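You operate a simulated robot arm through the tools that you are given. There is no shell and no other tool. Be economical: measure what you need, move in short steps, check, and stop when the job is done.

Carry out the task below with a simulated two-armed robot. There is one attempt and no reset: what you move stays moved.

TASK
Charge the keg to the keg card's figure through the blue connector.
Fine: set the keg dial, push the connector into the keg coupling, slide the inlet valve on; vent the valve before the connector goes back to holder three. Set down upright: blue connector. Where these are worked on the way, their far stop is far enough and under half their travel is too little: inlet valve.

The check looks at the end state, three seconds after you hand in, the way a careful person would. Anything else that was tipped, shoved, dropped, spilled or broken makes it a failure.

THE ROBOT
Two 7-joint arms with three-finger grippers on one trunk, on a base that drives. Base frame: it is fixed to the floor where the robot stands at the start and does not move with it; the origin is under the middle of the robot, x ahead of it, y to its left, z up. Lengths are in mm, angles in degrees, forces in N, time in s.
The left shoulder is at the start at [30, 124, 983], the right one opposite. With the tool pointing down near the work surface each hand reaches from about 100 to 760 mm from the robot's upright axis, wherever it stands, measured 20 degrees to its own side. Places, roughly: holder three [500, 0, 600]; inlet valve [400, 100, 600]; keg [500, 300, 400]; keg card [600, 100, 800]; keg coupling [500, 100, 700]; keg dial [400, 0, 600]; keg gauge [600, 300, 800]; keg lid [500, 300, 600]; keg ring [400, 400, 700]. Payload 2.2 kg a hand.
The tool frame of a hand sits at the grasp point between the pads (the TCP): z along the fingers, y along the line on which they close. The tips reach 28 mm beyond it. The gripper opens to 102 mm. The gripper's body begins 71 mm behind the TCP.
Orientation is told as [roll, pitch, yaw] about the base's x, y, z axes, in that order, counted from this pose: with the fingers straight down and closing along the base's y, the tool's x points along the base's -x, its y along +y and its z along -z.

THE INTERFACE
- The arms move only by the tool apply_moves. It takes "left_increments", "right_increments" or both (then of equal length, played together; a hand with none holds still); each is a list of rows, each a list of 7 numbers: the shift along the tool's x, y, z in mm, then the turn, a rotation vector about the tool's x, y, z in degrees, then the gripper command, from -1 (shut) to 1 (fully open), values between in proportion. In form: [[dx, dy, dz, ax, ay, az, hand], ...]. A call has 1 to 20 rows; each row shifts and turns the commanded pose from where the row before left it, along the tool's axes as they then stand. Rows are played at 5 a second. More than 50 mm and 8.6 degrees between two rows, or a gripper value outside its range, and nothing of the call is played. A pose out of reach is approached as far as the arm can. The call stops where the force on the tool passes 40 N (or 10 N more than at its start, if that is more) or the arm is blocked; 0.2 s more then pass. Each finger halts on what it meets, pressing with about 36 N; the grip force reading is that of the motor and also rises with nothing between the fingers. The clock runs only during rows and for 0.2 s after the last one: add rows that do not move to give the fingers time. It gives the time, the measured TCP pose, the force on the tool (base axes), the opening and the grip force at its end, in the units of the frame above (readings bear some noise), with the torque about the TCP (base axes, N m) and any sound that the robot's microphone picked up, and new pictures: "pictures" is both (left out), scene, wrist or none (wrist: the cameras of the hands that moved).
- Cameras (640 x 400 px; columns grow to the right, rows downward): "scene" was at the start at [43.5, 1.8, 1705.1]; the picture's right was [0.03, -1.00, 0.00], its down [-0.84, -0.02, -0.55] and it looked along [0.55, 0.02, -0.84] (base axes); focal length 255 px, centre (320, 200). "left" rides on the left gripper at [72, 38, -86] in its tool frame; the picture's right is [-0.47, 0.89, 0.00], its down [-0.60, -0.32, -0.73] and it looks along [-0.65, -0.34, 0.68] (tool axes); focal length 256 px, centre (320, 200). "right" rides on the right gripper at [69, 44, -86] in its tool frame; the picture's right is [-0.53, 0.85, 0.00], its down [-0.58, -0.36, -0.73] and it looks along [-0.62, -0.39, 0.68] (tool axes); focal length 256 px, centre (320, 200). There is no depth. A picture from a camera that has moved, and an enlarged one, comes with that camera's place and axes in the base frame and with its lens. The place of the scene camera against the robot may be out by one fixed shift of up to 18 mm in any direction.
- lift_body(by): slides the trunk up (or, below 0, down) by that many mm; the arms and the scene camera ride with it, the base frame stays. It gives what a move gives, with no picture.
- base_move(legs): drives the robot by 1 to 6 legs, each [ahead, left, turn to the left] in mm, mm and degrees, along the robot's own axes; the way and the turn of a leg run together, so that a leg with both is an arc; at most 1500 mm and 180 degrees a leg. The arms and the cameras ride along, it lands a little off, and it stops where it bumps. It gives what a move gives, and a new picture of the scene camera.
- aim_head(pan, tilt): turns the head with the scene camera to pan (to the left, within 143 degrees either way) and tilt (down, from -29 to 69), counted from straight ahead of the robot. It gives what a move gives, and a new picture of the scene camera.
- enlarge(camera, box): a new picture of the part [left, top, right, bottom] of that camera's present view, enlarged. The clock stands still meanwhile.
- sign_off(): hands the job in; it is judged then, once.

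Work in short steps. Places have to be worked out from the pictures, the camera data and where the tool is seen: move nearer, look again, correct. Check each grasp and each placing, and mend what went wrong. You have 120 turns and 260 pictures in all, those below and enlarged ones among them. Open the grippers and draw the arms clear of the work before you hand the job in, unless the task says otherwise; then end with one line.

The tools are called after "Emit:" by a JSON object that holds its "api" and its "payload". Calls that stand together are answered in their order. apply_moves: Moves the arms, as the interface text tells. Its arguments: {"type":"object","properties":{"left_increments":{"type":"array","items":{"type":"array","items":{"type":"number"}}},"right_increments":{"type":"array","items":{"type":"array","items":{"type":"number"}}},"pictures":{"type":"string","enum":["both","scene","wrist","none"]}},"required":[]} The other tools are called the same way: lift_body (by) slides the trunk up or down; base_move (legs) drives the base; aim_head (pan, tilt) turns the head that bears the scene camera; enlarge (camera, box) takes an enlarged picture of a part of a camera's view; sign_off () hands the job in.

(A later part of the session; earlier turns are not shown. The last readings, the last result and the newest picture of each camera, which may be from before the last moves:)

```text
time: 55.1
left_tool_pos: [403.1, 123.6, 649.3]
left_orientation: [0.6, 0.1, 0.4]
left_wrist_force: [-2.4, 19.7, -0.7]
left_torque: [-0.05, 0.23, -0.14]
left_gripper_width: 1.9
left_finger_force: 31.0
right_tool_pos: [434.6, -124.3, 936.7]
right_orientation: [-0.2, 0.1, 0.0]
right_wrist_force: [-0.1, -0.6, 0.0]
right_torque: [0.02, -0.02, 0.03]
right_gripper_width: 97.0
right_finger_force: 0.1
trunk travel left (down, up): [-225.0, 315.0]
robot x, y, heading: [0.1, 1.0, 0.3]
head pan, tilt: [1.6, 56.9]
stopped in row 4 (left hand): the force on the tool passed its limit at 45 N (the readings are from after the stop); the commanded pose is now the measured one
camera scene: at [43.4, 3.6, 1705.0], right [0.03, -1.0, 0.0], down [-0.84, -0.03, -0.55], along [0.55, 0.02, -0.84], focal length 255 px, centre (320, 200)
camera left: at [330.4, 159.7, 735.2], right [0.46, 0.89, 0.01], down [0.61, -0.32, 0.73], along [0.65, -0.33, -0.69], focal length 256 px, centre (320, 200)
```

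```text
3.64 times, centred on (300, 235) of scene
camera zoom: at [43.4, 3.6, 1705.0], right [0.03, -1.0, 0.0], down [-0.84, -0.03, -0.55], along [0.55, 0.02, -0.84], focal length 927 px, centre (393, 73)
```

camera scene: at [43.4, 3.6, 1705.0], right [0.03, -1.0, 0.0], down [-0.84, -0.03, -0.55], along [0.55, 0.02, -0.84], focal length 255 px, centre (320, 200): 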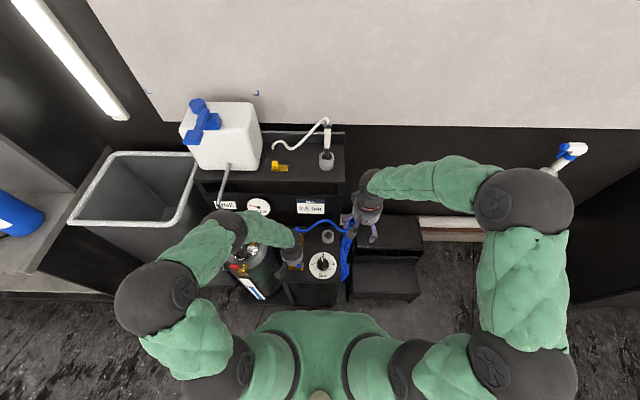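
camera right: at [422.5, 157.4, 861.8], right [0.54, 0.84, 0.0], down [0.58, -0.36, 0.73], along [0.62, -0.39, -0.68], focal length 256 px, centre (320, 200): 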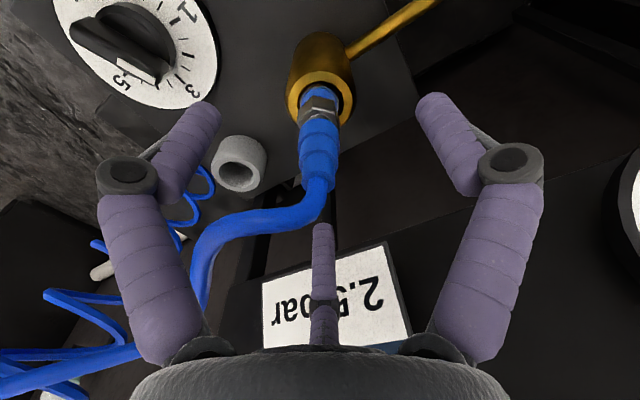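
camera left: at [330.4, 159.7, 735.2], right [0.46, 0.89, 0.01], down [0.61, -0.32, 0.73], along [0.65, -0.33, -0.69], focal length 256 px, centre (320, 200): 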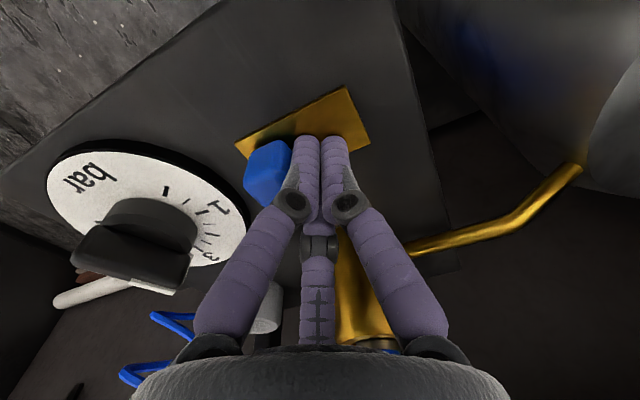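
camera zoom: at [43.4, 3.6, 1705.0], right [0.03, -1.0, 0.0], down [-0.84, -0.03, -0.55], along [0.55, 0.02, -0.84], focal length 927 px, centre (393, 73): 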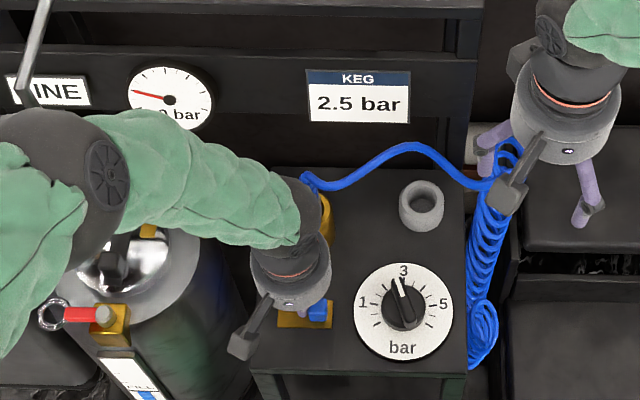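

The valve is at its stop and the gauge needle is moving. I'll wait and watch the gauge.

Emit:
{"api": "apply_moves", "payload": {"left_increments": [[0, 0, 0, 0, 0, 0, -1], [0, 0, 0, 0, 0, 0, -1], [0, 0, 0, 0, 0, 0, -1], [0, 0, 0, 0, 0, 0, -1], [0, 0, 0, 0, 0, 0, -1], [0, 0, 0, 0, 0, 0, -1], [0, 0, 0, 0, 0, 0, -1], [0, 0, 0, 0, 0, 0, -1], [0, 0, 0, 0, 0, 0, -1], [0, 0, 0, 0, 0, 0, -1]], "pictures": "none"}}

Emit:
{"api": "enlarge", "payload": {"camera": "scene", "box": [240, 190, 280, 216]}}

```text
time: 57.3
left_tool_pos: [402.8, 122.8, 649.0]
left_orientation: [0.4, 0.0, 0.2]
left_wrist_force: [-0.5, 33.0, 1.5]
left_torque: [-0.08, 0.02, -0.27]
left_gripper_width: 1.8
left_finger_force: 31.7
right_tool_pos: [434.2, -123.0, 937.0]
right_orientation: [-0.3, 0.1, -0.2]
right_wrist_force: [-0.8, -1.5, 0.1]
right_torque: [0.01, -0.05, 0.01]
right_gripper_width: 96.7
right_finger_force: 0.0
trunk travel left (down, up): [-225.0, 315.0]
robot x, y, heading: [-3.8, 2.0, 0.2]
head pan, tilt: [1.6, 56.9]
```

```text
15.38 times, centred on (260, 203) of scene
camera zoom: at [43.1, 5.8, 1705.1], right [0.03, -1.0, 0.0], down [-0.84, -0.03, -0.55], along [0.55, 0.01, -0.84], focal length 3923 px, centre (1243, 154)
```

zoom: 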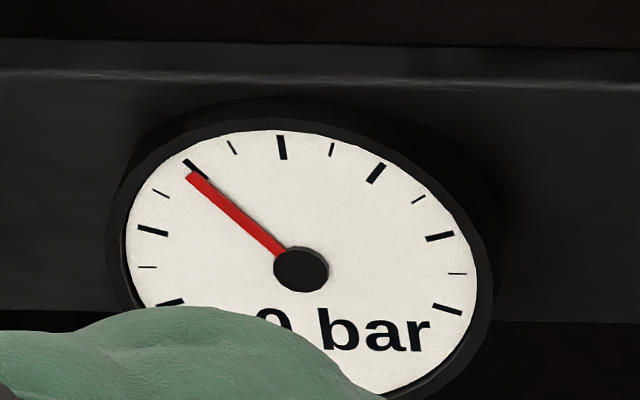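

The gauge reads about 2.0 and is rising. Wait more.

Emit:
{"api": "apply_moves", "payload": {"left_increments": [[0, 0, 0, 0, 0, 0, -1], [0, 0, 0, 0, 0, 0, -1], [0, 0, 0, 0, 0, 0, -1], [0, 0, 0, 0, 0, 0, -1], [0, 0, 0, 0, 0, 0, -1], [0, 0, 0, 0, 0, 0, -1], [0, 0, 0, 0, 0, 0, -1], [0, 0, 0, 0, 0, 0, -1]], "pictures": "none"}}

Emit:
{"api": "enlarge", "payload": {"camera": "scene", "box": [240, 190, 280, 216]}}

```text
time: 59.1
left_tool_pos: [401.3, 122.0, 648.7]
left_orientation: [0.6, 0.0, 0.2]
left_wrist_force: [0.4, 34.0, 1.0]
left_torque: [-0.09, -0.02, -0.29]
left_gripper_width: 1.9
left_finger_force: 30.9
right_tool_pos: [434.0, -123.2, 937.8]
right_orientation: [-0.3, 0.1, -0.1]
right_wrist_force: [0.4, 0.1, 0.8]
right_torque: [-0.02, 0.01, 0.01]
right_gripper_width: 97.2
right_finger_force: 0.1
trunk travel left (down, up): [-225.0, 315.0]
robot x, y, heading: [3.0, 0.8, 0.2]
head pan, tilt: [1.6, 56.9]
```

```text
15.38 times, centred on (260, 203) of scene
camera zoom: at [43.2, 5.8, 1705.1], right [0.03, -1.0, 0.0], down [-0.84, -0.03, -0.55], along [0.55, 0.01, -0.84], focal length 3923 px, centre (1243, 154)
```

zoom: 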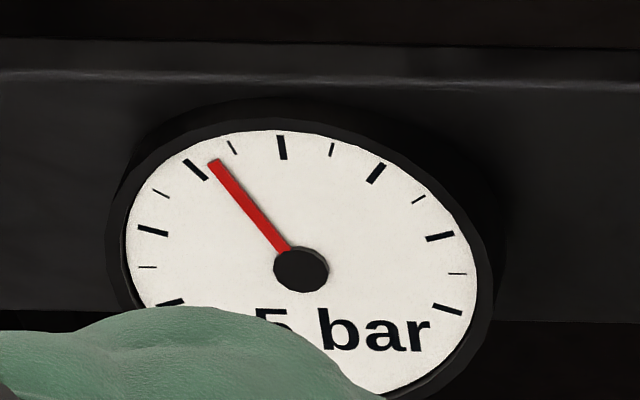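

Emit:
{"api": "apply_moves", "payload": {"left_increments": [[0, 0, 0, 0, 0, 0, -1], [0, 0, 0, 0, 0, 0, -1], [0, 0, 0, 0, 0, 0, -1], [0, 0, 0, 0, 0, 0, -1], [0, 0, 0, 0, 0, 0, -1], [0, 0, 0, 0, 0, 0, -1], [0, 0, 0, 0, 0, 0, -1], [0, 0, 0, 0, 0, 0, -1], [0, 0, 0, 0, 0, 0, -1], [0, 0, 0, 0, 0, 0, -1]], "pictures": "none"}}

Emit:
{"api": "enlarge", "payload": {"camera": "scene", "box": [240, 190, 280, 216]}}

```text
time: 61.3
left_tool_pos: [401.9, 122.2, 649.4]
left_orientation: [0.4, 0.0, 0.2]
left_wrist_force: [0.2, 33.9, 2.6]
left_torque: [-0.13, 0.0, -0.28]
left_gripper_width: 2.1
left_finger_force: 31.2
right_tool_pos: [434.8, -123.2, 937.9]
right_orientation: [-0.3, 0.0, -0.1]
right_wrist_force: [-0.9, -0.4, -0.8]
right_torque: [0.0, -0.03, 0.0]
right_gripper_width: 96.6
right_finger_force: 0.0
trunk travel left (down, up): [-225.0, 315.0]
robot x, y, heading: [-1.0, -0.6, -0.2]
head pan, tilt: [1.6, 56.9]
```

```text
15.38 times, centred on (260, 203) of scene
camera zoom: at [43.2, 5.8, 1705.1], right [0.03, -1.0, 0.0], down [-0.84, -0.03, -0.55], along [0.55, 0.01, -0.84], focal length 3923 px, centre (1243, 154)
```

zoom: 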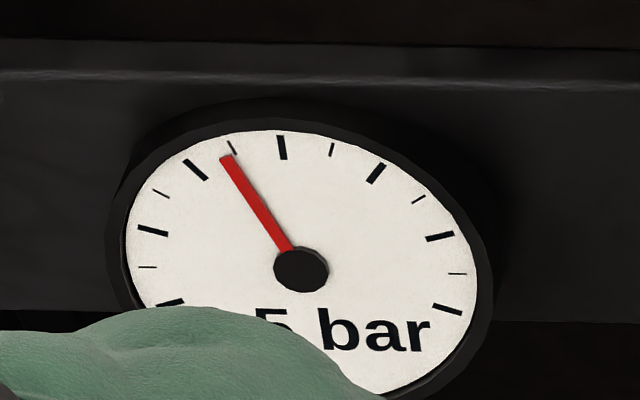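

It is settling near 2.5. While it settles, I'll lift the left hand over the block to its -y side, hovering.

Emit:
{"api": "apply_moves", "payload": {"left_increments": [[0, 5, 0, 0, 0, 0, -1], [0, 5, 0, 0, 0, 0, -1], [0, 0, -25, 0, 0, 0, -1], [0, 0, -35, 0, 0, 0, -1], [0, -32, 0, 0, 0, 0, -1], [0, -32, 0, 0, 0, 0, -1], [0, 0, 0, 0, 0, 0, -1], [0, 0, 0, 0, 0, 0, -1], [0, 0, 0, 0, 0, 0, -1], [0, 0, 0, 0, 0, 0, -1], [0, 0, 0, 0, 0, 0, -1], [0, 0, 0, 0, 0, 0, -1], [0, 0, 0, 0, 0, 0, -1], [0, 0, 0, 0, 0, 0, -1]], "pictures": "wrist"}}

Emit:
{"api": "enlarge", "payload": {"camera": "scene", "box": [240, 190, 280, 216]}}

Emit:
{"api": "enlarge", "payload": {"camera": "left", "box": [200, 50, 400, 200]}}

```text
time: 64.3
left_tool_pos: [401.9, 65.5, 707.0]
left_orientation: [0.5, 0.1, 0.3]
left_wrist_force: [-0.4, 0.0, -0.3]
left_torque: [0.01, -0.02, -0.01]
left_gripper_width: 2.1
left_finger_force: 32.1
right_tool_pos: [434.2, -125.9, 936.7]
right_orientation: [0.0, 0.0, -0.1]
right_wrist_force: [-0.1, -0.6, 0.3]
right_torque: [0.0, 0.01, 0.02]
right_gripper_width: 96.8
right_finger_force: 0.1
trunk travel left (down, up): [-225.0, 315.0]
robot x, y, heading: [-2.0, -0.7, 0.3]
head pan, tilt: [1.6, 56.9]
camera left: at [329.4, 102.8, 793.7], right [0.46, 0.89, 0.01], down [0.6, -0.32, 0.73], along [0.65, -0.33, -0.68], focal length 256 px, centre (320, 200)
```

left: 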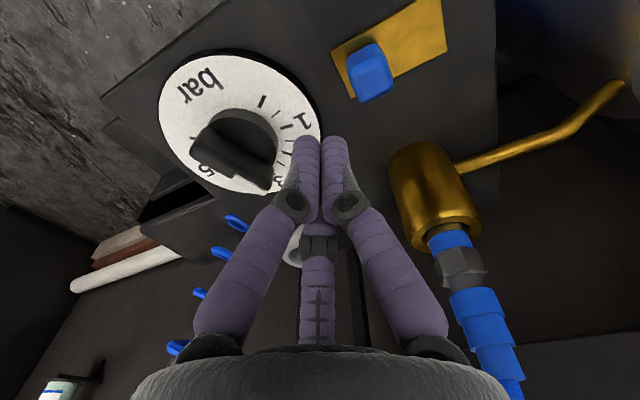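

```text
15.38 times, centred on (260, 203) of scene
camera zoom: at [43.3, 2.8, 1705.1], right [0.03, -1.0, 0.0], down [-0.84, -0.03, -0.55], along [0.55, 0.02, -0.84], focal length 3923 px, centre (1243, 154)
```

zoom: 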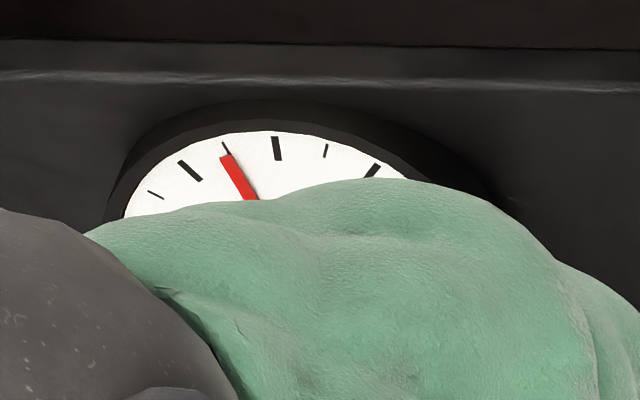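

```text
2.67 times, centred on (300, 125) of left
camera zoom: at [329.4, 102.8, 793.7], right [0.46, 0.89, 0.01], down [0.6, -0.32, 0.73], along [0.65, -0.33, -0.68], focal length 683 px, centre (373, 400)
```

zoom: 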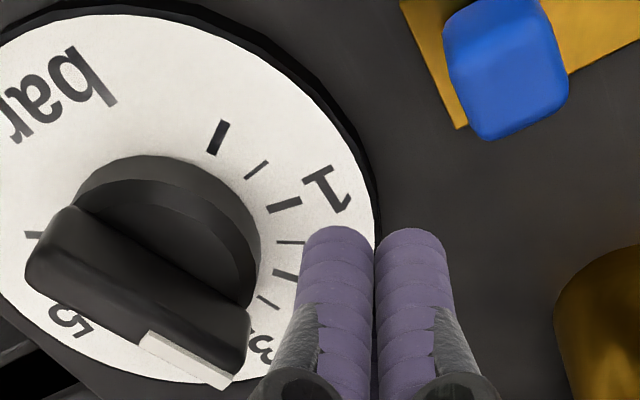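

The gauge sits at 2.5. The block's near face is at about y 91 and the dial's edge at about 59, so I'll lower at y 73 and push the block back toward +y.

Emit:
{"api": "apply_moves", "payload": {"left_increments": [[0, 7.5, 0, 0, 0, 0, -1], [0, 0, 25, 0, 0, 0, -1], [0, 0, 22, 0, 0, 0, -1], [0, 0, 9, 0, 0, 0, -1], [0, 0, 0, 0, 0, 0, -1]], "pictures": "wrist"}}

```text
time: 65.5
left_tool_pos: [400.7, 73.6, 652.3]
left_orientation: [0.5, -0.1, 0.2]
left_wrist_force: [0.6, -0.1, 0.8]
left_torque: [0.01, -0.01, 0.02]
left_gripper_width: 2.3
left_finger_force: 31.9
right_tool_pos: [435.4, -125.6, 937.9]
right_orientation: [-0.2, 0.1, -0.1]
right_wrist_force: [0.0, 0.2, -0.5]
right_torque: [0.0, 0.02, 0.0]
right_gripper_width: 97.1
right_finger_force: 0.1
trunk travel left (down, up): [-225.0, 315.0]
robot x, y, heading: [-2.1, 2.5, 0.3]
head pan, tilt: [1.6, 56.9]
camera left: at [329.7, 110.9, 738.0], right [0.46, 0.89, 0.01], down [0.6, -0.32, 0.73], along [0.65, -0.33, -0.68], focal length 256 px, centre (320, 200)
```

left: 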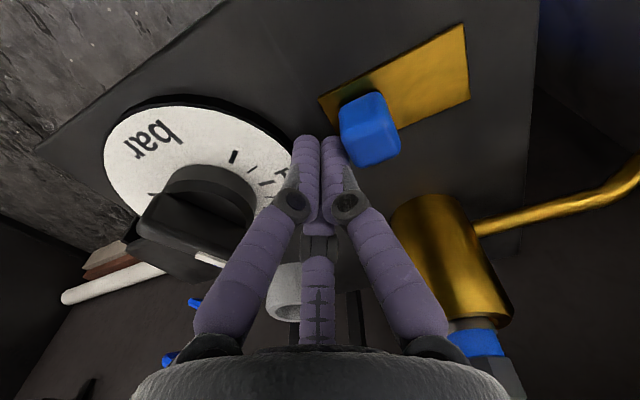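

Clear of the dial. Now push +y to shut and vent the valve.

Emit:
{"api": "apply_moves", "payload": {"left_increments": [[0, 5, 0, 0, 0, 0, -1], [0, 5, 0, 0, 0, 0, -1], [0, 5, 0, 0, 0, 0, -1], [0, 5, 0, 0, 0, 0, -1], [0, 5, 0, 0, 0, 0, -1], [0, 4, 0, 0, 0, 0, -1], [0, 4, 0, 0, 0, 0, -1], [0, 4, 0, 0, 0, 0, -1], [0, 4, 0, 0, 0, 0, -1], [0, 0, 0, 0, 0, 0, -1]], "pictures": "wrist"}}

Emit:
{"api": "enlarge", "payload": {"camera": "scene", "box": [220, 180, 380, 290]}}

```text
time: 67.5
left_tool_pos: [402.1, 108.0, 653.0]
left_orientation: [-0.1, -0.4, -0.1]
left_wrist_force: [-0.1, -18.8, 5.4]
left_torque: [0.03, -0.12, 0.01]
left_gripper_width: 1.8
left_finger_force: 31.3
right_tool_pos: [434.8, -128.5, 937.4]
right_orientation: [-0.1, 0.2, -0.2]
right_wrist_force: [-0.1, -0.2, -0.1]
right_torque: [-0.06, -0.02, 0.0]
right_gripper_width: 96.8
right_finger_force: 0.0
trunk travel left (down, up): [-225.0, 315.0]
robot x, y, heading: [3.2, 0.9, -0.3]
head pan, tilt: [1.6, 56.9]
stopped in row 10 (left hand): the force on the tool passed its limit at 44 N (the readings are from after the stop); the commanded pose is now the measured one
camera left: at [329.9, 145.0, 738.2], right [0.47, 0.88, 0.0], down [0.6, -0.32, 0.73], along [0.65, -0.34, -0.68], focal length 256 px, centre (320, 200)
```

left: 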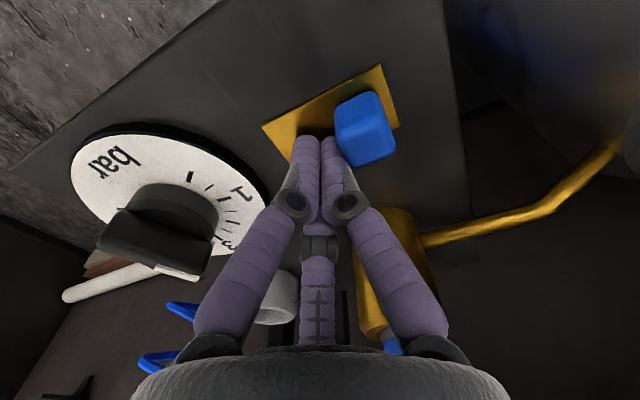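

```text
3.64 times, centred on (300, 235) of scene
camera zoom: at [42.8, 1.2, 1705.1], right [0.03, -1.0, 0.0], down [-0.84, -0.02, -0.55], along [0.55, 0.02, -0.84], focal length 927 px, centre (393, 73)
```

zoom: 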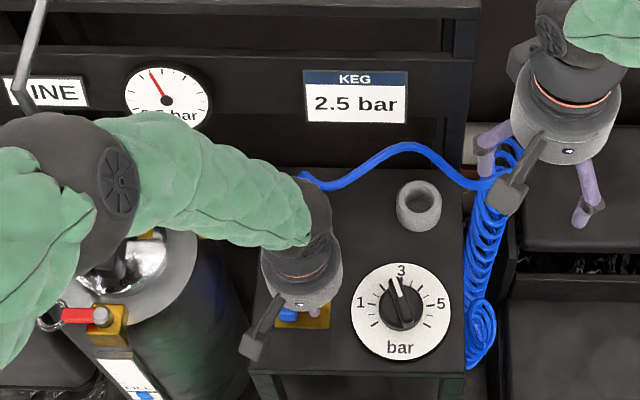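

The valve is back at its stop and the gauge holds. I'll retract the left hand to its viewing spot.

Emit:
{"api": "apply_moves", "payload": {"left_increments": [[0, -6, 0, 0, 0, 0, -1], [0, 0, -30, 0, 0, 0, -1], [0, 0, -45, 0, 0, 0, -1], [4, 12, -45, 0, 0, 0, -1], [8, 20, -42, 0, 0, 0, -1], [8, 20, -42, 0, 0, 0, -0.5], [8, 22, -42, 0, 0, 0, 0], [8, 25, -40, 0, 0, 0, 0.5], [8, 25, -40, 0, 0, 0, 1], [8, 25, -40, 0, 0, 0, 1], [8, 30, -30, 0, 0, 0, 1], [0, 0, 0, 0, 0, 0, 1]], "pictures": "wrist"}}

Emit:
{"api": "enlarge", "payload": {"camera": "scene", "box": [240, 190, 280, 216]}}

Emit:
{"api": "enlarge", "payload": {"camera": "left", "box": [200, 40, 360, 200]}}

```text
time: 70.1
left_tool_pos: [340.2, 283.8, 1049.3]
left_orientation: [0.0, -0.1, -0.1]
left_wrist_force: [0.0, -0.1, -0.7]
left_torque: [-0.01, 0.02, -0.03]
left_gripper_width: 101.8
left_finger_force: 0.1
right_tool_pos: [434.6, -125.7, 936.7]
right_orientation: [-0.1, 0.1, -0.1]
right_wrist_force: [0.5, 0.1, 0.1]
right_torque: [-0.01, 0.03, 0.0]
right_gripper_width: 97.1
right_finger_force: 0.0
trunk travel left (down, up): [-225.0, 315.0]
robot x, y, heading: [-0.5, -0.1, 0.1]
head pan, tilt: [1.6, 56.9]
camera left: at [268.3, 321.0, 1134.4], right [0.47, 0.88, 0.0], down [0.6, -0.32, 0.73], along [0.65, -0.34, -0.68], focal length 256 px, centre (320, 200)
```

left: 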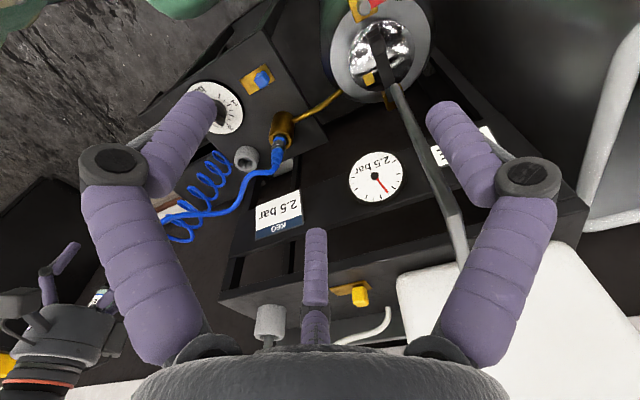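

```text
15.38 times, centred on (260, 203) of scene
camera zoom: at [43.8, 1.9, 1705.0], right [0.03, -1.0, 0.0], down [-0.84, -0.02, -0.55], along [0.55, 0.02, -0.84], focal length 3923 px, centre (1243, 154)
```

zoom: 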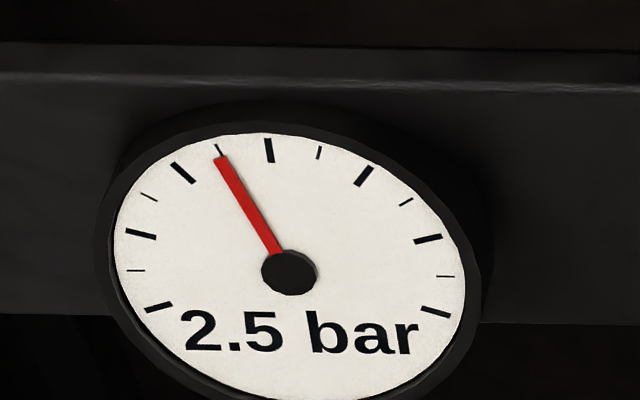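

```text
2.50 times, centred on (280, 120) of left
camera zoom: at [268.3, 321.0, 1134.4], right [0.47, 0.88, 0.0], down [0.6, -0.32, 0.73], along [0.65, -0.34, -0.68], focal length 640 px, centre (420, 400)
```

zoom: 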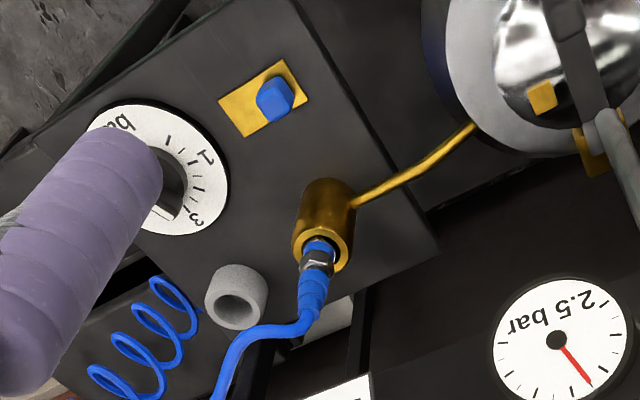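

The keg reads 2.5 bar and the valve is vented. Now I'll take the right hand back over the connector.

Emit:
{"api": "apply_moves", "payload": {"right_increments": [[-10, 40, 0, 0, 0, 0, 0.9], [-10, 40, 0, 0, 0, 0, 0.9], [-10, 40, 0, 0, 0, 0, 0.9], [-10, 40, 0, 0, 0, 0, 0.9], [-10, 40, 0, 0, 0, 0, 0.9], [-9, 40, 0, 0, 0, 0, 0.9], [0, 0, 35, 0, 0, 0, 0.9], [0, 0, 40, 0, 0, 0, 0.9], [0, 0, 0, 0, 0, 0, 0.9]], "pictures": "wrist"}}

```text
time: 72.1
left_tool_pos: [340.0, 282.9, 1049.7]
left_orientation: [0.1, -0.3, 0.0]
left_wrist_force: [0.5, 0.5, -0.1]
left_torque: [0.04, -0.02, -0.01]
left_gripper_width: 101.8
left_finger_force: 0.0
right_tool_pos: [494.8, 112.3, 861.7]
right_orientation: [-0.1, -0.1, -0.2]
right_wrist_force: [0.1, -0.3, 0.4]
right_torque: [-0.01, 0.02, 0.0]
right_gripper_width: 96.7
right_finger_force: 0.0
trunk travel left (down, up): [-225.0, 315.0]
robot x, y, heading: [-2.0, 4.8, 0.1]
head pan, tilt: [1.6, 56.9]
camera right: at [423.8, 155.2, 948.2], right [0.54, 0.84, 0.0], down [0.58, -0.36, 0.73], along [0.62, -0.39, -0.68], focal length 256 px, centre (320, 200)
```

right: 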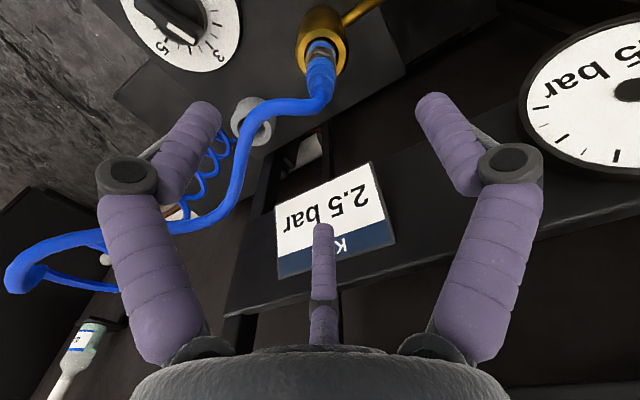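

Aligned roughly. Lower 60 mm and check centring.

Emit:
{"api": "apply_moves", "payload": {"right_increments": [[0, 0, 30, 0, 0, 0, 0.9], [0, 0, 30, 0, 0, 0, 0.9], [0, 0, 12, 0, 0, 0, 0.9], [0, 0, 0, 0, 0, 0, 0.9]], "pictures": "none"}}

Emit:
{"api": "enlarge", "payload": {"camera": "right", "box": [220, 20, 420, 220]}}

```text
time: 73.1
left_tool_pos: [340.9, 283.2, 1049.6]
left_orientation: [0.1, -0.1, 0.0]
left_wrist_force: [0.8, -0.1, 0.0]
left_torque: [0.01, -0.02, -0.02]
left_gripper_width: 102.3
left_finger_force: 0.0
right_tool_pos: [492.5, 111.5, 788.8]
right_orientation: [-0.2, 0.1, -0.2]
right_wrist_force: [-0.5, -0.2, -0.4]
right_torque: [0.02, -0.02, 0.01]
right_gripper_width: 97.0
right_finger_force: 0.1
trunk travel left (down, up): [-225.0, 315.0]
robot x, y, heading: [-0.5, 3.8, 0.2]
head pan, tilt: [1.6, 56.9]
```

```text
2.00 times, centred on (320, 120) of right
camera zoom: at [422.1, 156.4, 875.5], right [0.54, 0.84, 0.0], down [0.58, -0.36, 0.73], along [0.62, -0.39, -0.68], focal length 512 px, centre (320, 360)
```

zoom: 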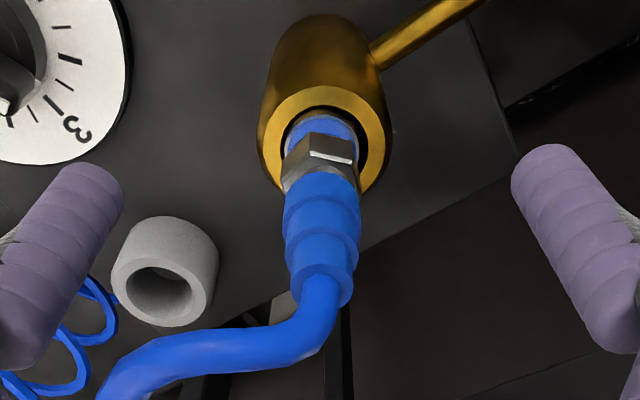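

Centred. Go down to z 768 and close on the sleeve.

Emit:
{"api": "apply_moves", "payload": {"right_increments": [[0, 1, 10, 0, 0, 0, 0.9], [0, 0, 11, 0, 0, 0, 0.9], [0, 0, 0, 0, 0, 0, 0.4], [0, 0, 0, 0, 0, 0, 0], [0, 0, 0, 0, 0, 0, -0.5], [0, 0, 0, 0, 0, 0, -1], [0, 0, 0, 0, 0, 0, -1], [0, 0, 0, 0, 0, 0, -1]], "pictures": "none"}}

Emit:
{"api": "enlarge", "payload": {"camera": "right", "box": [220, 20, 420, 220]}}

```text
time: 74.9
left_tool_pos: [340.5, 284.0, 1048.9]
left_orientation: [0.1, -0.2, 0.0]
left_wrist_force: [0.0, -0.9, -0.5]
left_torque: [-0.01, 0.03, 0.0]
left_gripper_width: 102.1
left_finger_force: 0.1
right_tool_pos: [493.6, 113.7, 768.1]
right_orientation: [-0.1, 0.1, -0.1]
right_wrist_force: [0.2, -0.2, -0.4]
right_torque: [-0.01, 0.03, -0.03]
right_gripper_width: 22.3
right_finger_force: 36.1
trunk travel left (down, up): [-225.0, 315.0]
robot x, y, heading: [-3.0, 1.1, 0.2]
head pan, tilt: [1.6, 56.9]
```

```text
2.00 times, centred on (320, 120) of right
camera zoom: at [423.7, 157.5, 854.0], right [0.54, 0.84, 0.0], down [0.58, -0.36, 0.73], along [0.62, -0.39, -0.68], focal length 512 px, centre (320, 360)
```

zoom: 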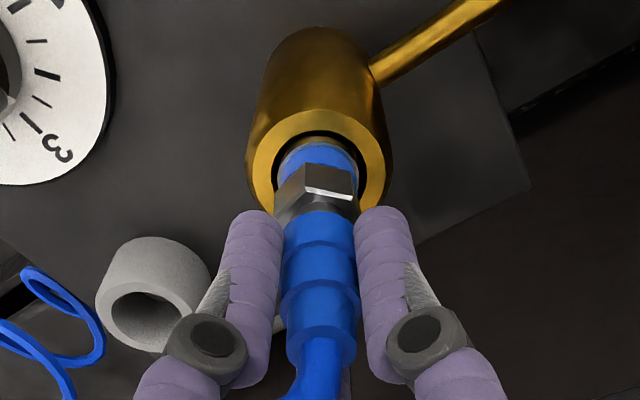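

Firm grip at 22 mm. Now I'll pull it straight up out of the coupling.

Emit:
{"api": "apply_moves", "payload": {"right_increments": [[0, 0, -4, 0, 0, 0, -1], [0, 0, -6, 0, 0, 0, -1], [0, 0, -10, 0, 0, 0, -1], [0, 0, -15, 0, 0, 0, -1], [0, 0, -20, 0, 0, 0, -1], [0, 0, -20, 0, 0, 0, -1], [0, 0, -15, 0, 0, 0, -1], [0, 0, 0, 0, 0, 0, -1]], "pictures": "wrist"}}

Emit:
{"api": "enlarge", "payload": {"camera": "scene", "box": [240, 180, 340, 260]}}

```text
time: 76.7
left_tool_pos: [339.4, 283.3, 1048.0]
left_orientation: [0.1, -0.1, 0.1]
left_wrist_force: [0.1, 0.5, 0.3]
left_torque: [0.01, -0.01, -0.01]
left_gripper_width: 102.1
left_finger_force: 0.1
right_tool_pos: [493.4, 113.1, 858.3]
right_orientation: [-0.2, 0.1, -0.1]
right_wrist_force: [0.0, -0.6, -0.9]
right_torque: [-0.03, 0.02, -0.01]
right_gripper_width: 22.2
right_finger_force: 36.3
trunk travel left (down, up): [-225.0, 315.0]
robot x, y, heading: [-1.2, -0.7, -0.3]
head pan, tilt: [1.6, 56.9]
camera right: at [423.7, 157.7, 943.7], right [0.54, 0.84, 0.0], down [0.58, -0.36, 0.73], along [0.62, -0.39, -0.68], focal length 256 px, centre (320, 200)
```

right: 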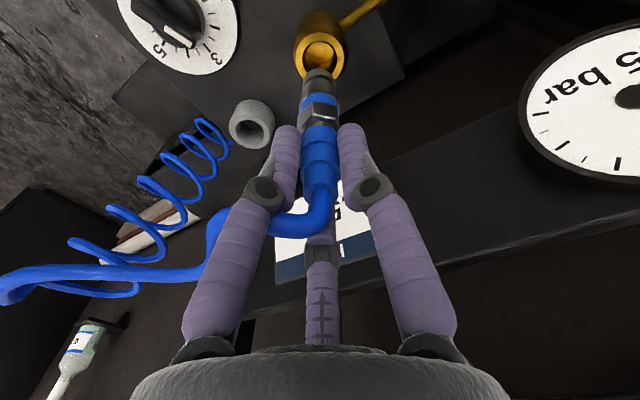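

```text
5.00 times, centred on (290, 220) of scene
camera zoom: at [43.6, 2.3, 1705.0], right [0.03, -1.0, 0.0], down [-0.84, -0.02, -0.55], along [0.55, 0.02, -0.84], focal length 1275 px, centre (470, 100)
```

zoom: 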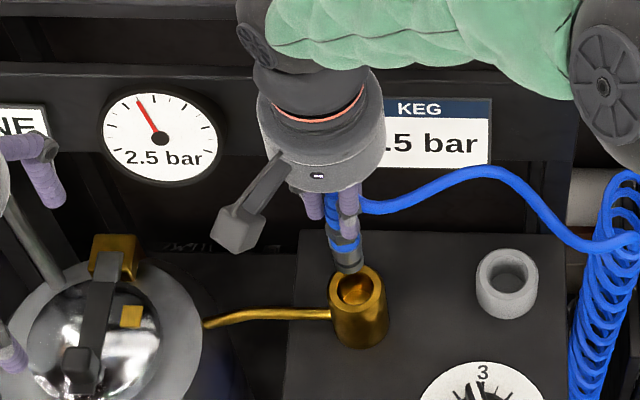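

The connector is free and the keg still reads 2.5. Moving it back above holder three.

Emit:
{"api": "apply_moves", "payload": {"right_increments": [[-5, -21, 0, 0, 0, 0, -1], [-5, -21, 0, 0, 0, 0, -1], [-5, -21, 0, 0, 0, 0, -1], [-5, -21, 0, 0, 0, 0, -1], [-5, -21, 0, 0, 0, 0, -1], [-5, -22, 0, 0, 0, 0, -1], [-1, 0, 20, 0, 0, 0, -1], [0, 0, 20, 0, 0, 0, -1], [0, 0, 0, 0, 0, 0, -1]], "pictures": "none"}}

Emit:
{"api": "enlarge", "payload": {"camera": "right", "box": [220, 0, 420, 160]}}

Emit:
{"api": "enlarge", "payload": {"camera": "left", "box": [190, 100, 290, 220]}}

```text
time: 78.7
left_tool_pos: [340.9, 282.4, 1049.0]
left_orientation: [0.1, -0.2, 0.0]
left_wrist_force: [-0.4, 0.0, -0.3]
left_torque: [0.04, -0.02, -0.02]
left_gripper_width: 102.1
left_finger_force: 0.0
right_tool_pos: [526.9, -14.4, 818.2]
right_orientation: [-0.1, 0.2, -0.2]
right_wrist_force: [0.5, -0.3, -1.8]
right_torque: [-0.01, 0.02, 0.02]
right_gripper_width: 22.0
right_finger_force: 35.7
trunk travel left (down, up): [-225.0, 315.0]
robot x, y, heading: [-6.1, 4.7, 0.0]
head pan, tilt: [1.6, 56.9]
```

```text
2.50 times, centred on (320, 80) of right
camera zoom: at [456.1, 29.9, 904.0], right [0.54, 0.84, 0.0], down [0.58, -0.36, 0.73], along [0.62, -0.39, -0.68], focal length 640 px, centre (320, 500)
```

zoom: 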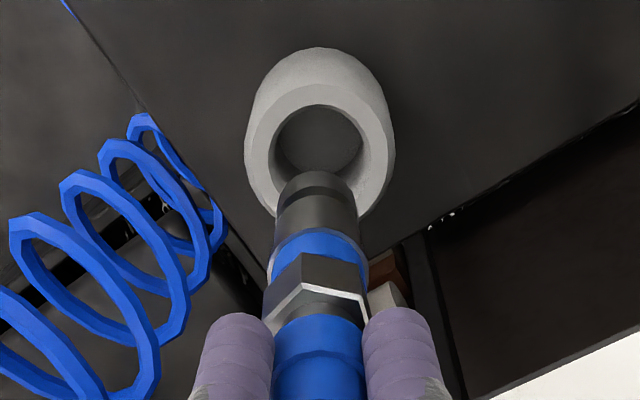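

```text
3.33 times, centred on (240, 160) of left
camera zoom: at [268.2, 321.1, 1134.3], right [0.47, 0.89, 0.0], down [0.6, -0.32, 0.73], along [0.65, -0.34, -0.68], focal length 853 px, centre (587, 333)
```

zoom: 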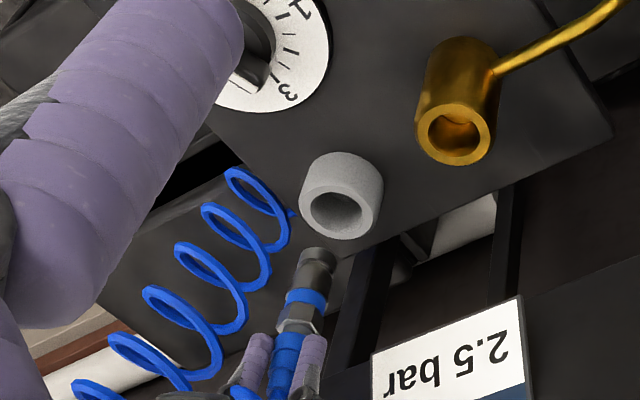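

Alignment looks close to the lift-out view. I'll lower 35 mm and check the nozzle against the holder's mouth.

Emit:
{"api": "apply_moves", "payload": {"right_increments": [[0, 0, 12, 0, 0, 0, -1], [0, 0, 12, 0, 0, 0, -1], [0, 0, 11, 0, 0, 0, -1], [0, 0, 0, 0, 0, 0, -1]], "pictures": "none"}}

Emit:
{"api": "enlarge", "payload": {"camera": "right", "box": [220, 0, 420, 160]}}

Emit:
{"api": "enlarge", "payload": {"camera": "left", "box": [190, 100, 290, 220]}}

```text
time: 79.7
left_tool_pos: [340.2, 284.2, 1049.3]
left_orientation: [0.2, -0.3, 0.0]
left_wrist_force: [0.8, 0.2, 0.0]
left_torque: [0.01, 0.03, -0.01]
left_gripper_width: 101.6
left_finger_force: 0.1
right_tool_pos: [525.3, -13.0, 782.9]
right_orientation: [-0.2, 0.1, -0.2]
right_wrist_force: [-0.2, 0.1, -0.7]
right_torque: [-0.01, -0.04, -0.01]
right_gripper_width: 22.2
right_finger_force: 35.6
trunk travel left (down, up): [-225.0, 315.0]
robot x, y, heading: [-3.3, -1.3, -0.1]
head pan, tilt: [1.6, 56.9]
```

```text
2.50 times, centred on (320, 80) of right
camera zoom: at [455.8, 30.9, 869.1], right [0.54, 0.84, 0.0], down [0.58, -0.36, 0.73], along [0.62, -0.39, -0.68], focal length 640 px, centre (320, 500)
```

zoom: 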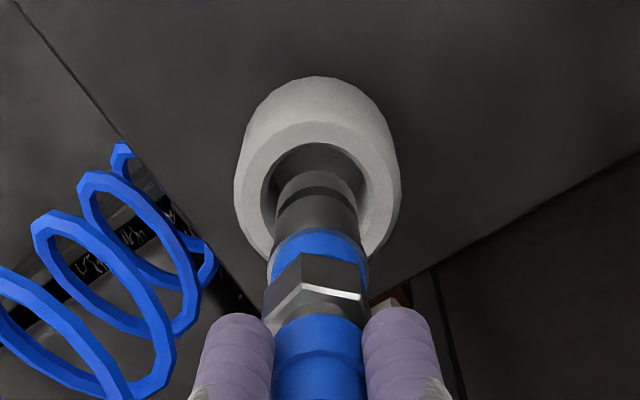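

```text
3.33 times, centred on (240, 160) of left
camera zoom: at [268.2, 321.0, 1134.3], right [0.47, 0.89, 0.0], down [0.6, -0.32, 0.73], along [0.65, -0.34, -0.68], focal length 853 px, centre (587, 333)
```

zoom: 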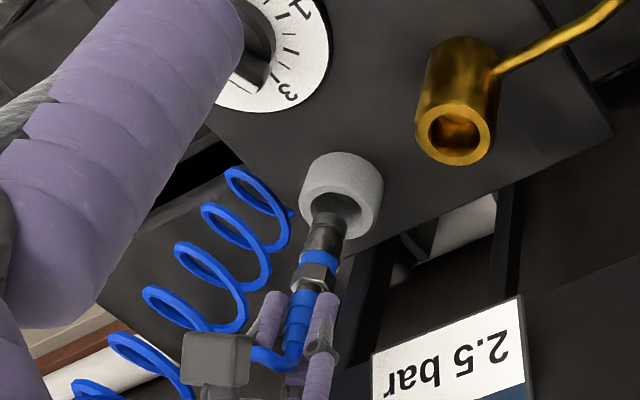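

The nozzle is nearly coaxial with the holder, which has several mm of clearance. I'll nudge +2 mm in x and lower into it.

Emit:
{"api": "apply_moves", "payload": {"right_increments": [[-2, 0.5, 0, 0, 0, 0, -1], [0, 0, 5, 0, 0, 0, -1], [0, 0, 5, 0, 0, 0, -1], [0, 0, 5, 0, 0, 0, -1], [0, 0, 5, 0, 0, 0, -1], [0, 0, 0, 0, 0, 0, -1]], "pictures": "none"}}

Emit:
{"api": "enlarge", "payload": {"camera": "right", "box": [220, 0, 420, 160]}}

Emit:
{"api": "enlarge", "payload": {"camera": "left", "box": [190, 100, 290, 220]}}

```text
time: 81.1
left_tool_pos: [340.3, 283.0, 1047.9]
left_orientation: [0.1, -0.2, 0.0]
left_wrist_force: [0.0, -0.7, -0.5]
left_torque: [0.03, 0.0, 0.01]
left_gripper_width: 102.1
left_finger_force: 0.0
right_tool_pos: [526.7, -11.3, 764.5]
right_orientation: [0.0, 0.1, -0.2]
right_wrist_force: [-0.2, 0.3, -1.8]
right_torque: [0.03, 0.03, 0.0]
right_gripper_width: 22.3
right_finger_force: 36.4
trunk travel left (down, up): [-225.0, 315.0]
robot x, y, heading: [-1.4, 3.9, 0.3]
head pan, tilt: [1.6, 56.9]
```

```text
2.50 times, centred on (320, 80) of right
camera zoom: at [456.6, 31.0, 849.6], right [0.54, 0.84, 0.0], down [0.58, -0.36, 0.73], along [0.62, -0.39, -0.68], focal length 640 px, centre (320, 500)
```

zoom: 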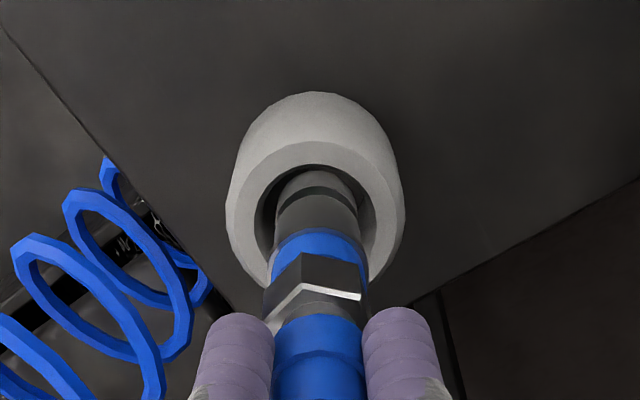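

```text
3.33 times, centred on (240, 160) of left
camera zoom: at [268.3, 321.0, 1134.3], right [0.47, 0.89, 0.0], down [0.6, -0.32, 0.73], along [0.65, -0.34, -0.68], focal length 853 px, centre (587, 333)
```

zoom: 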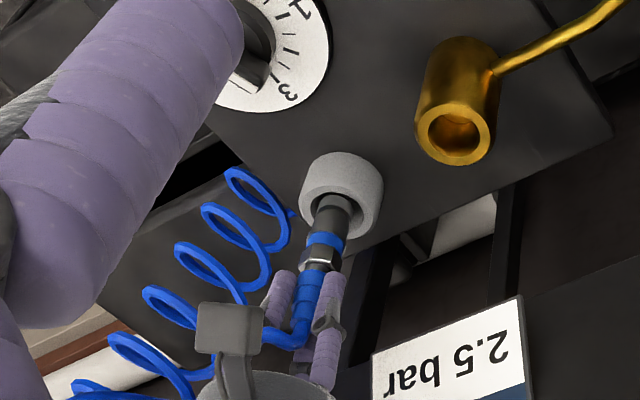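

The tip is inside the hole with no force. Lowering on to about z 737.

Emit:
{"api": "apply_moves", "payload": {"right_increments": [[0, 0, 4, 0, 0, 0, -1], [0, 0, 4, 0, 0, 0, -1], [0, 0, 4, 0, 0, 0, -1], [0, 0, 4, 0, 0, 0, -1], [0, 0, 4, 0, 0, 0, -1], [0, 0, 3, 0, 0, 0, -1], [0, 0, 0, 0, 0, 0, -1]], "pictures": "none"}}

Emit:
{"api": "enlarge", "payload": {"camera": "right", "box": [220, 0, 420, 160]}}

Emit:
{"api": "enlarge", "payload": {"camera": "left", "box": [190, 100, 290, 220]}}

```text
time: 82.7
left_tool_pos: [339.9, 281.8, 1048.9]
left_orientation: [0.1, -0.2, 0.1]
left_wrist_force: [-0.1, -0.2, 0.4]
left_torque: [0.02, 0.0, -0.03]
left_gripper_width: 102.1
left_finger_force: 0.1
right_tool_pos: [525.9, -12.4, 739.9]
right_orientation: [-0.2, 0.2, -0.1]
right_wrist_force: [-0.1, 0.1, -1.2]
right_torque: [-0.02, 0.04, -0.03]
right_gripper_width: 22.2
right_finger_force: 36.0
trunk travel left (down, up): [-225.0, 315.0]
robot x, y, heading: [0.4, -1.8, 0.1]
head pan, tilt: [1.6, 56.9]
```

```text
2.50 times, centred on (320, 80) of right
camera zoom: at [456.0, 30.7, 826.6], right [0.54, 0.84, 0.0], down [0.58, -0.36, 0.73], along [0.62, -0.39, -0.68], focal length 640 px, centre (320, 500)
```

zoom: 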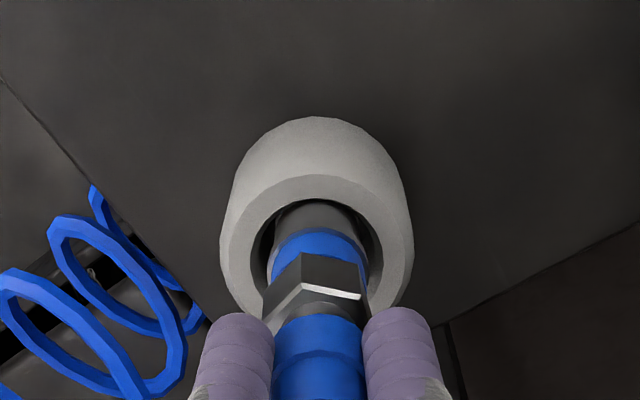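

```text
3.33 times, centred on (240, 160) of left
camera zoom: at [268.3, 321.0, 1134.3], right [0.47, 0.89, 0.0], down [0.6, -0.32, 0.73], along [0.65, -0.34, -0.68], focal length 853 px, centre (587, 333)
```

zoom: 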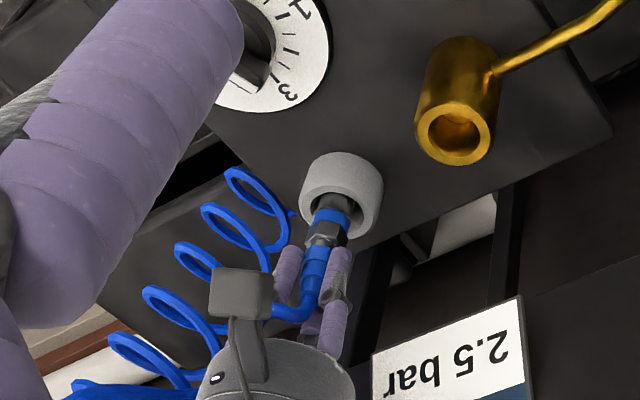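

Well in, not yet bottomed. A few more mm in small steps.

Emit:
{"api": "apply_moves", "payload": {"right_increments": [[0, 0, 1.5, 0, 0, 0, -1], [0, 0, 1.5, 0, 0, 0, -1], [0, 0, 1.5, 0, 0, 0, -1], [0, 0, 1, 0, 0, 0, -1], [0, 0, 0, 0, 0, 0, -1]], "pictures": "none"}}

```text
time: 83.9
left_tool_pos: [340.6, 283.4, 1048.3]
left_orientation: [0.1, -0.1, 0.1]
left_wrist_force: [-0.3, -0.2, 0.2]
left_torque: [0.01, 0.0, -0.02]
left_gripper_width: 101.9
left_finger_force: 0.0
right_tool_pos: [525.0, -13.6, 734.6]
right_orientation: [-0.1, 0.1, -0.1]
right_wrist_force: [-1.0, -0.3, -0.9]
right_torque: [0.03, -0.08, 0.0]
right_gripper_width: 22.2
right_finger_force: 36.6
trunk travel left (down, up): [-225.0, 315.0]
robot x, y, heading: [-0.9, -1.0, -0.1]
head pan, tilt: [1.6, 56.9]
```

Emit:
{"api": "apply_moves", "payload": {"right_increments": [[0, 0, 1, 0, 0, 0, -1], [0, 0, 1, 0, 0, 0, -1], [0, 0, 1, 0, 0, 0, -1], [0, 0, 0, 0, 0, 0, -1]], "pictures": "none"}}

Emit:
{"api": "enlarge", "payload": {"camera": "right", "box": [220, 0, 420, 160]}}

```text
time: 84.9
left_tool_pos: [339.7, 283.1, 1048.9]
left_orientation: [0.0, -0.3, 0.0]
left_wrist_force: [-0.1, 1.0, 0.7]
left_torque: [-0.01, -0.01, -0.04]
left_gripper_width: 101.9
left_finger_force: 0.1
right_tool_pos: [527.3, -13.3, 731.7]
right_orientation: [-0.1, 0.1, -0.2]
right_wrist_force: [-5.1, 0.4, 6.7]
right_torque: [0.07, -1.14, 0.13]
right_gripper_width: 22.2
right_finger_force: 35.8
trunk travel left (down, up): [-225.0, 315.0]
robot x, y, heading: [0.7, 0.8, 0.1]
head pan, tilt: [1.6, 56.9]
```

```text
2.50 times, centred on (320, 80) of right
camera zoom: at [455.6, 31.1, 818.4], right [0.54, 0.84, 0.0], down [0.58, -0.36, 0.73], along [0.62, -0.39, -0.68], focal length 640 px, centre (320, 500)
```

zoom: 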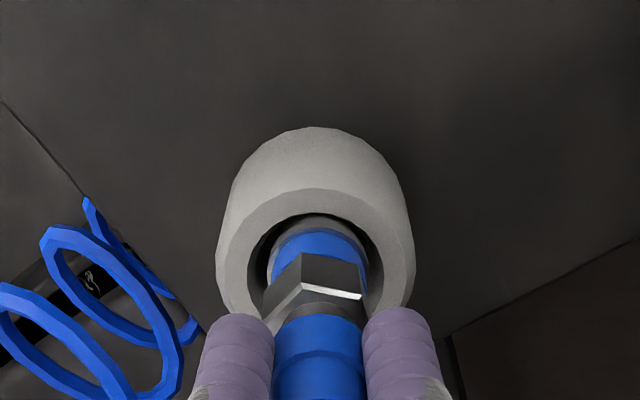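

The wrist touches the panel again, as at the original grasp. The hex sits at the same spot in the hand, so the connector is within 1–2 mm of its seat. I'll open gently and rise clear.

Emit:
{"api": "apply_moves", "payload": {"right_increments": [[0, 0, 0, 0, 0, 0, -0.5], [0, 0, 0, 0, 0, 0, 0], [0, 0, 0, 0, 0, 0, 0.5], [0, 0, 0, 0, 0, 0, 0.9], [0, 0, -10, 0, 0, 0, 0.9], [0, 0, -20, 0, 0, 0, 0.9], [0, 0, -30, 0, 0, 0, 0.9], [0, 0, -30, 0, 0, 0, 0.9], [0, 0, -30, 0, 0, 0, 0.9], [0, 0, 0, 0, 0, 0, 0.9]], "pictures": "wrist"}}

Emit:
{"api": "enlarge", "payload": {"camera": "right", "box": [220, 0, 420, 160]}}

Emit:
{"api": "enlarge", "payload": {"camera": "left", "box": [190, 80, 310, 200]}}

```text
time: 87.1
left_tool_pos: [341.0, 283.3, 1048.7]
left_orientation: [0.2, -0.2, 0.1]
left_wrist_force: [-0.1, 1.9, 0.3]
left_torque: [0.0, 0.0, 0.02]
left_gripper_width: 102.1
left_finger_force: 0.1
right_tool_pos: [527.3, -11.7, 853.4]
right_orientation: [-0.2, 0.1, -0.2]
right_wrist_force: [0.4, -0.4, 0.2]
right_torque: [-0.02, 0.0, 0.01]
right_gripper_width: 96.8
right_finger_force: 0.0
trunk travel left (down, up): [-225.0, 315.0]
robot x, y, heading: [-1.9, 1.1, -0.1]
head pan, tilt: [1.6, 56.9]
camera right: at [457.7, 32.9, 938.5], right [0.54, 0.84, 0.0], down [0.58, -0.36, 0.73], along [0.62, -0.39, -0.68], focal length 256 px, centre (320, 200)
```

right: 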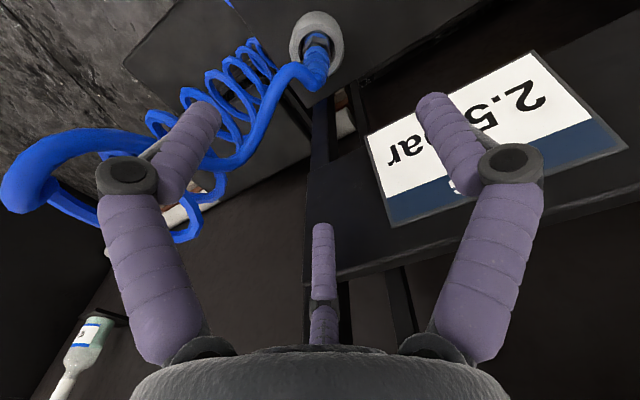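

```text
2.50 times, centred on (320, 80) of right
camera zoom: at [457.7, 32.9, 938.5], right [0.54, 0.84, 0.0], down [0.58, -0.36, 0.73], along [0.62, -0.39, -0.68], focal length 640 px, centre (320, 500)
```

zoom: 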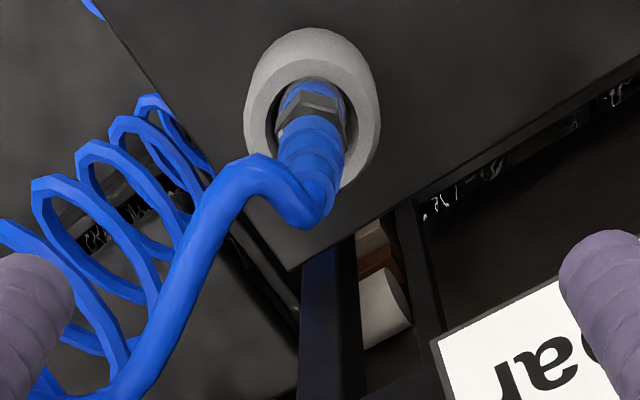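

```text
3.33 times, centred on (250, 140) of left
camera zoom: at [268.5, 321.1, 1134.1], right [0.47, 0.89, 0.0], down [0.6, -0.32, 0.73], along [0.65, -0.34, -0.68], focal length 853 px, centre (553, 400)
```

zoom: 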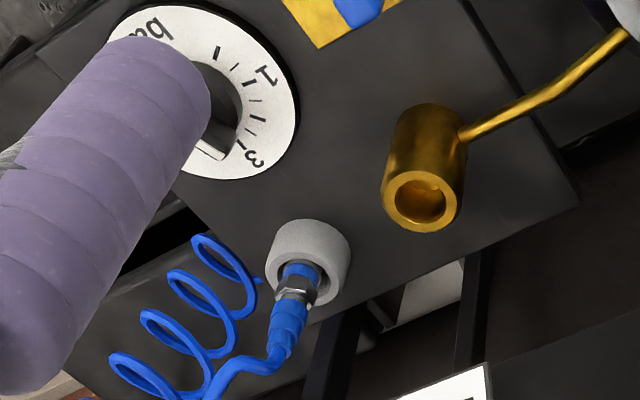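

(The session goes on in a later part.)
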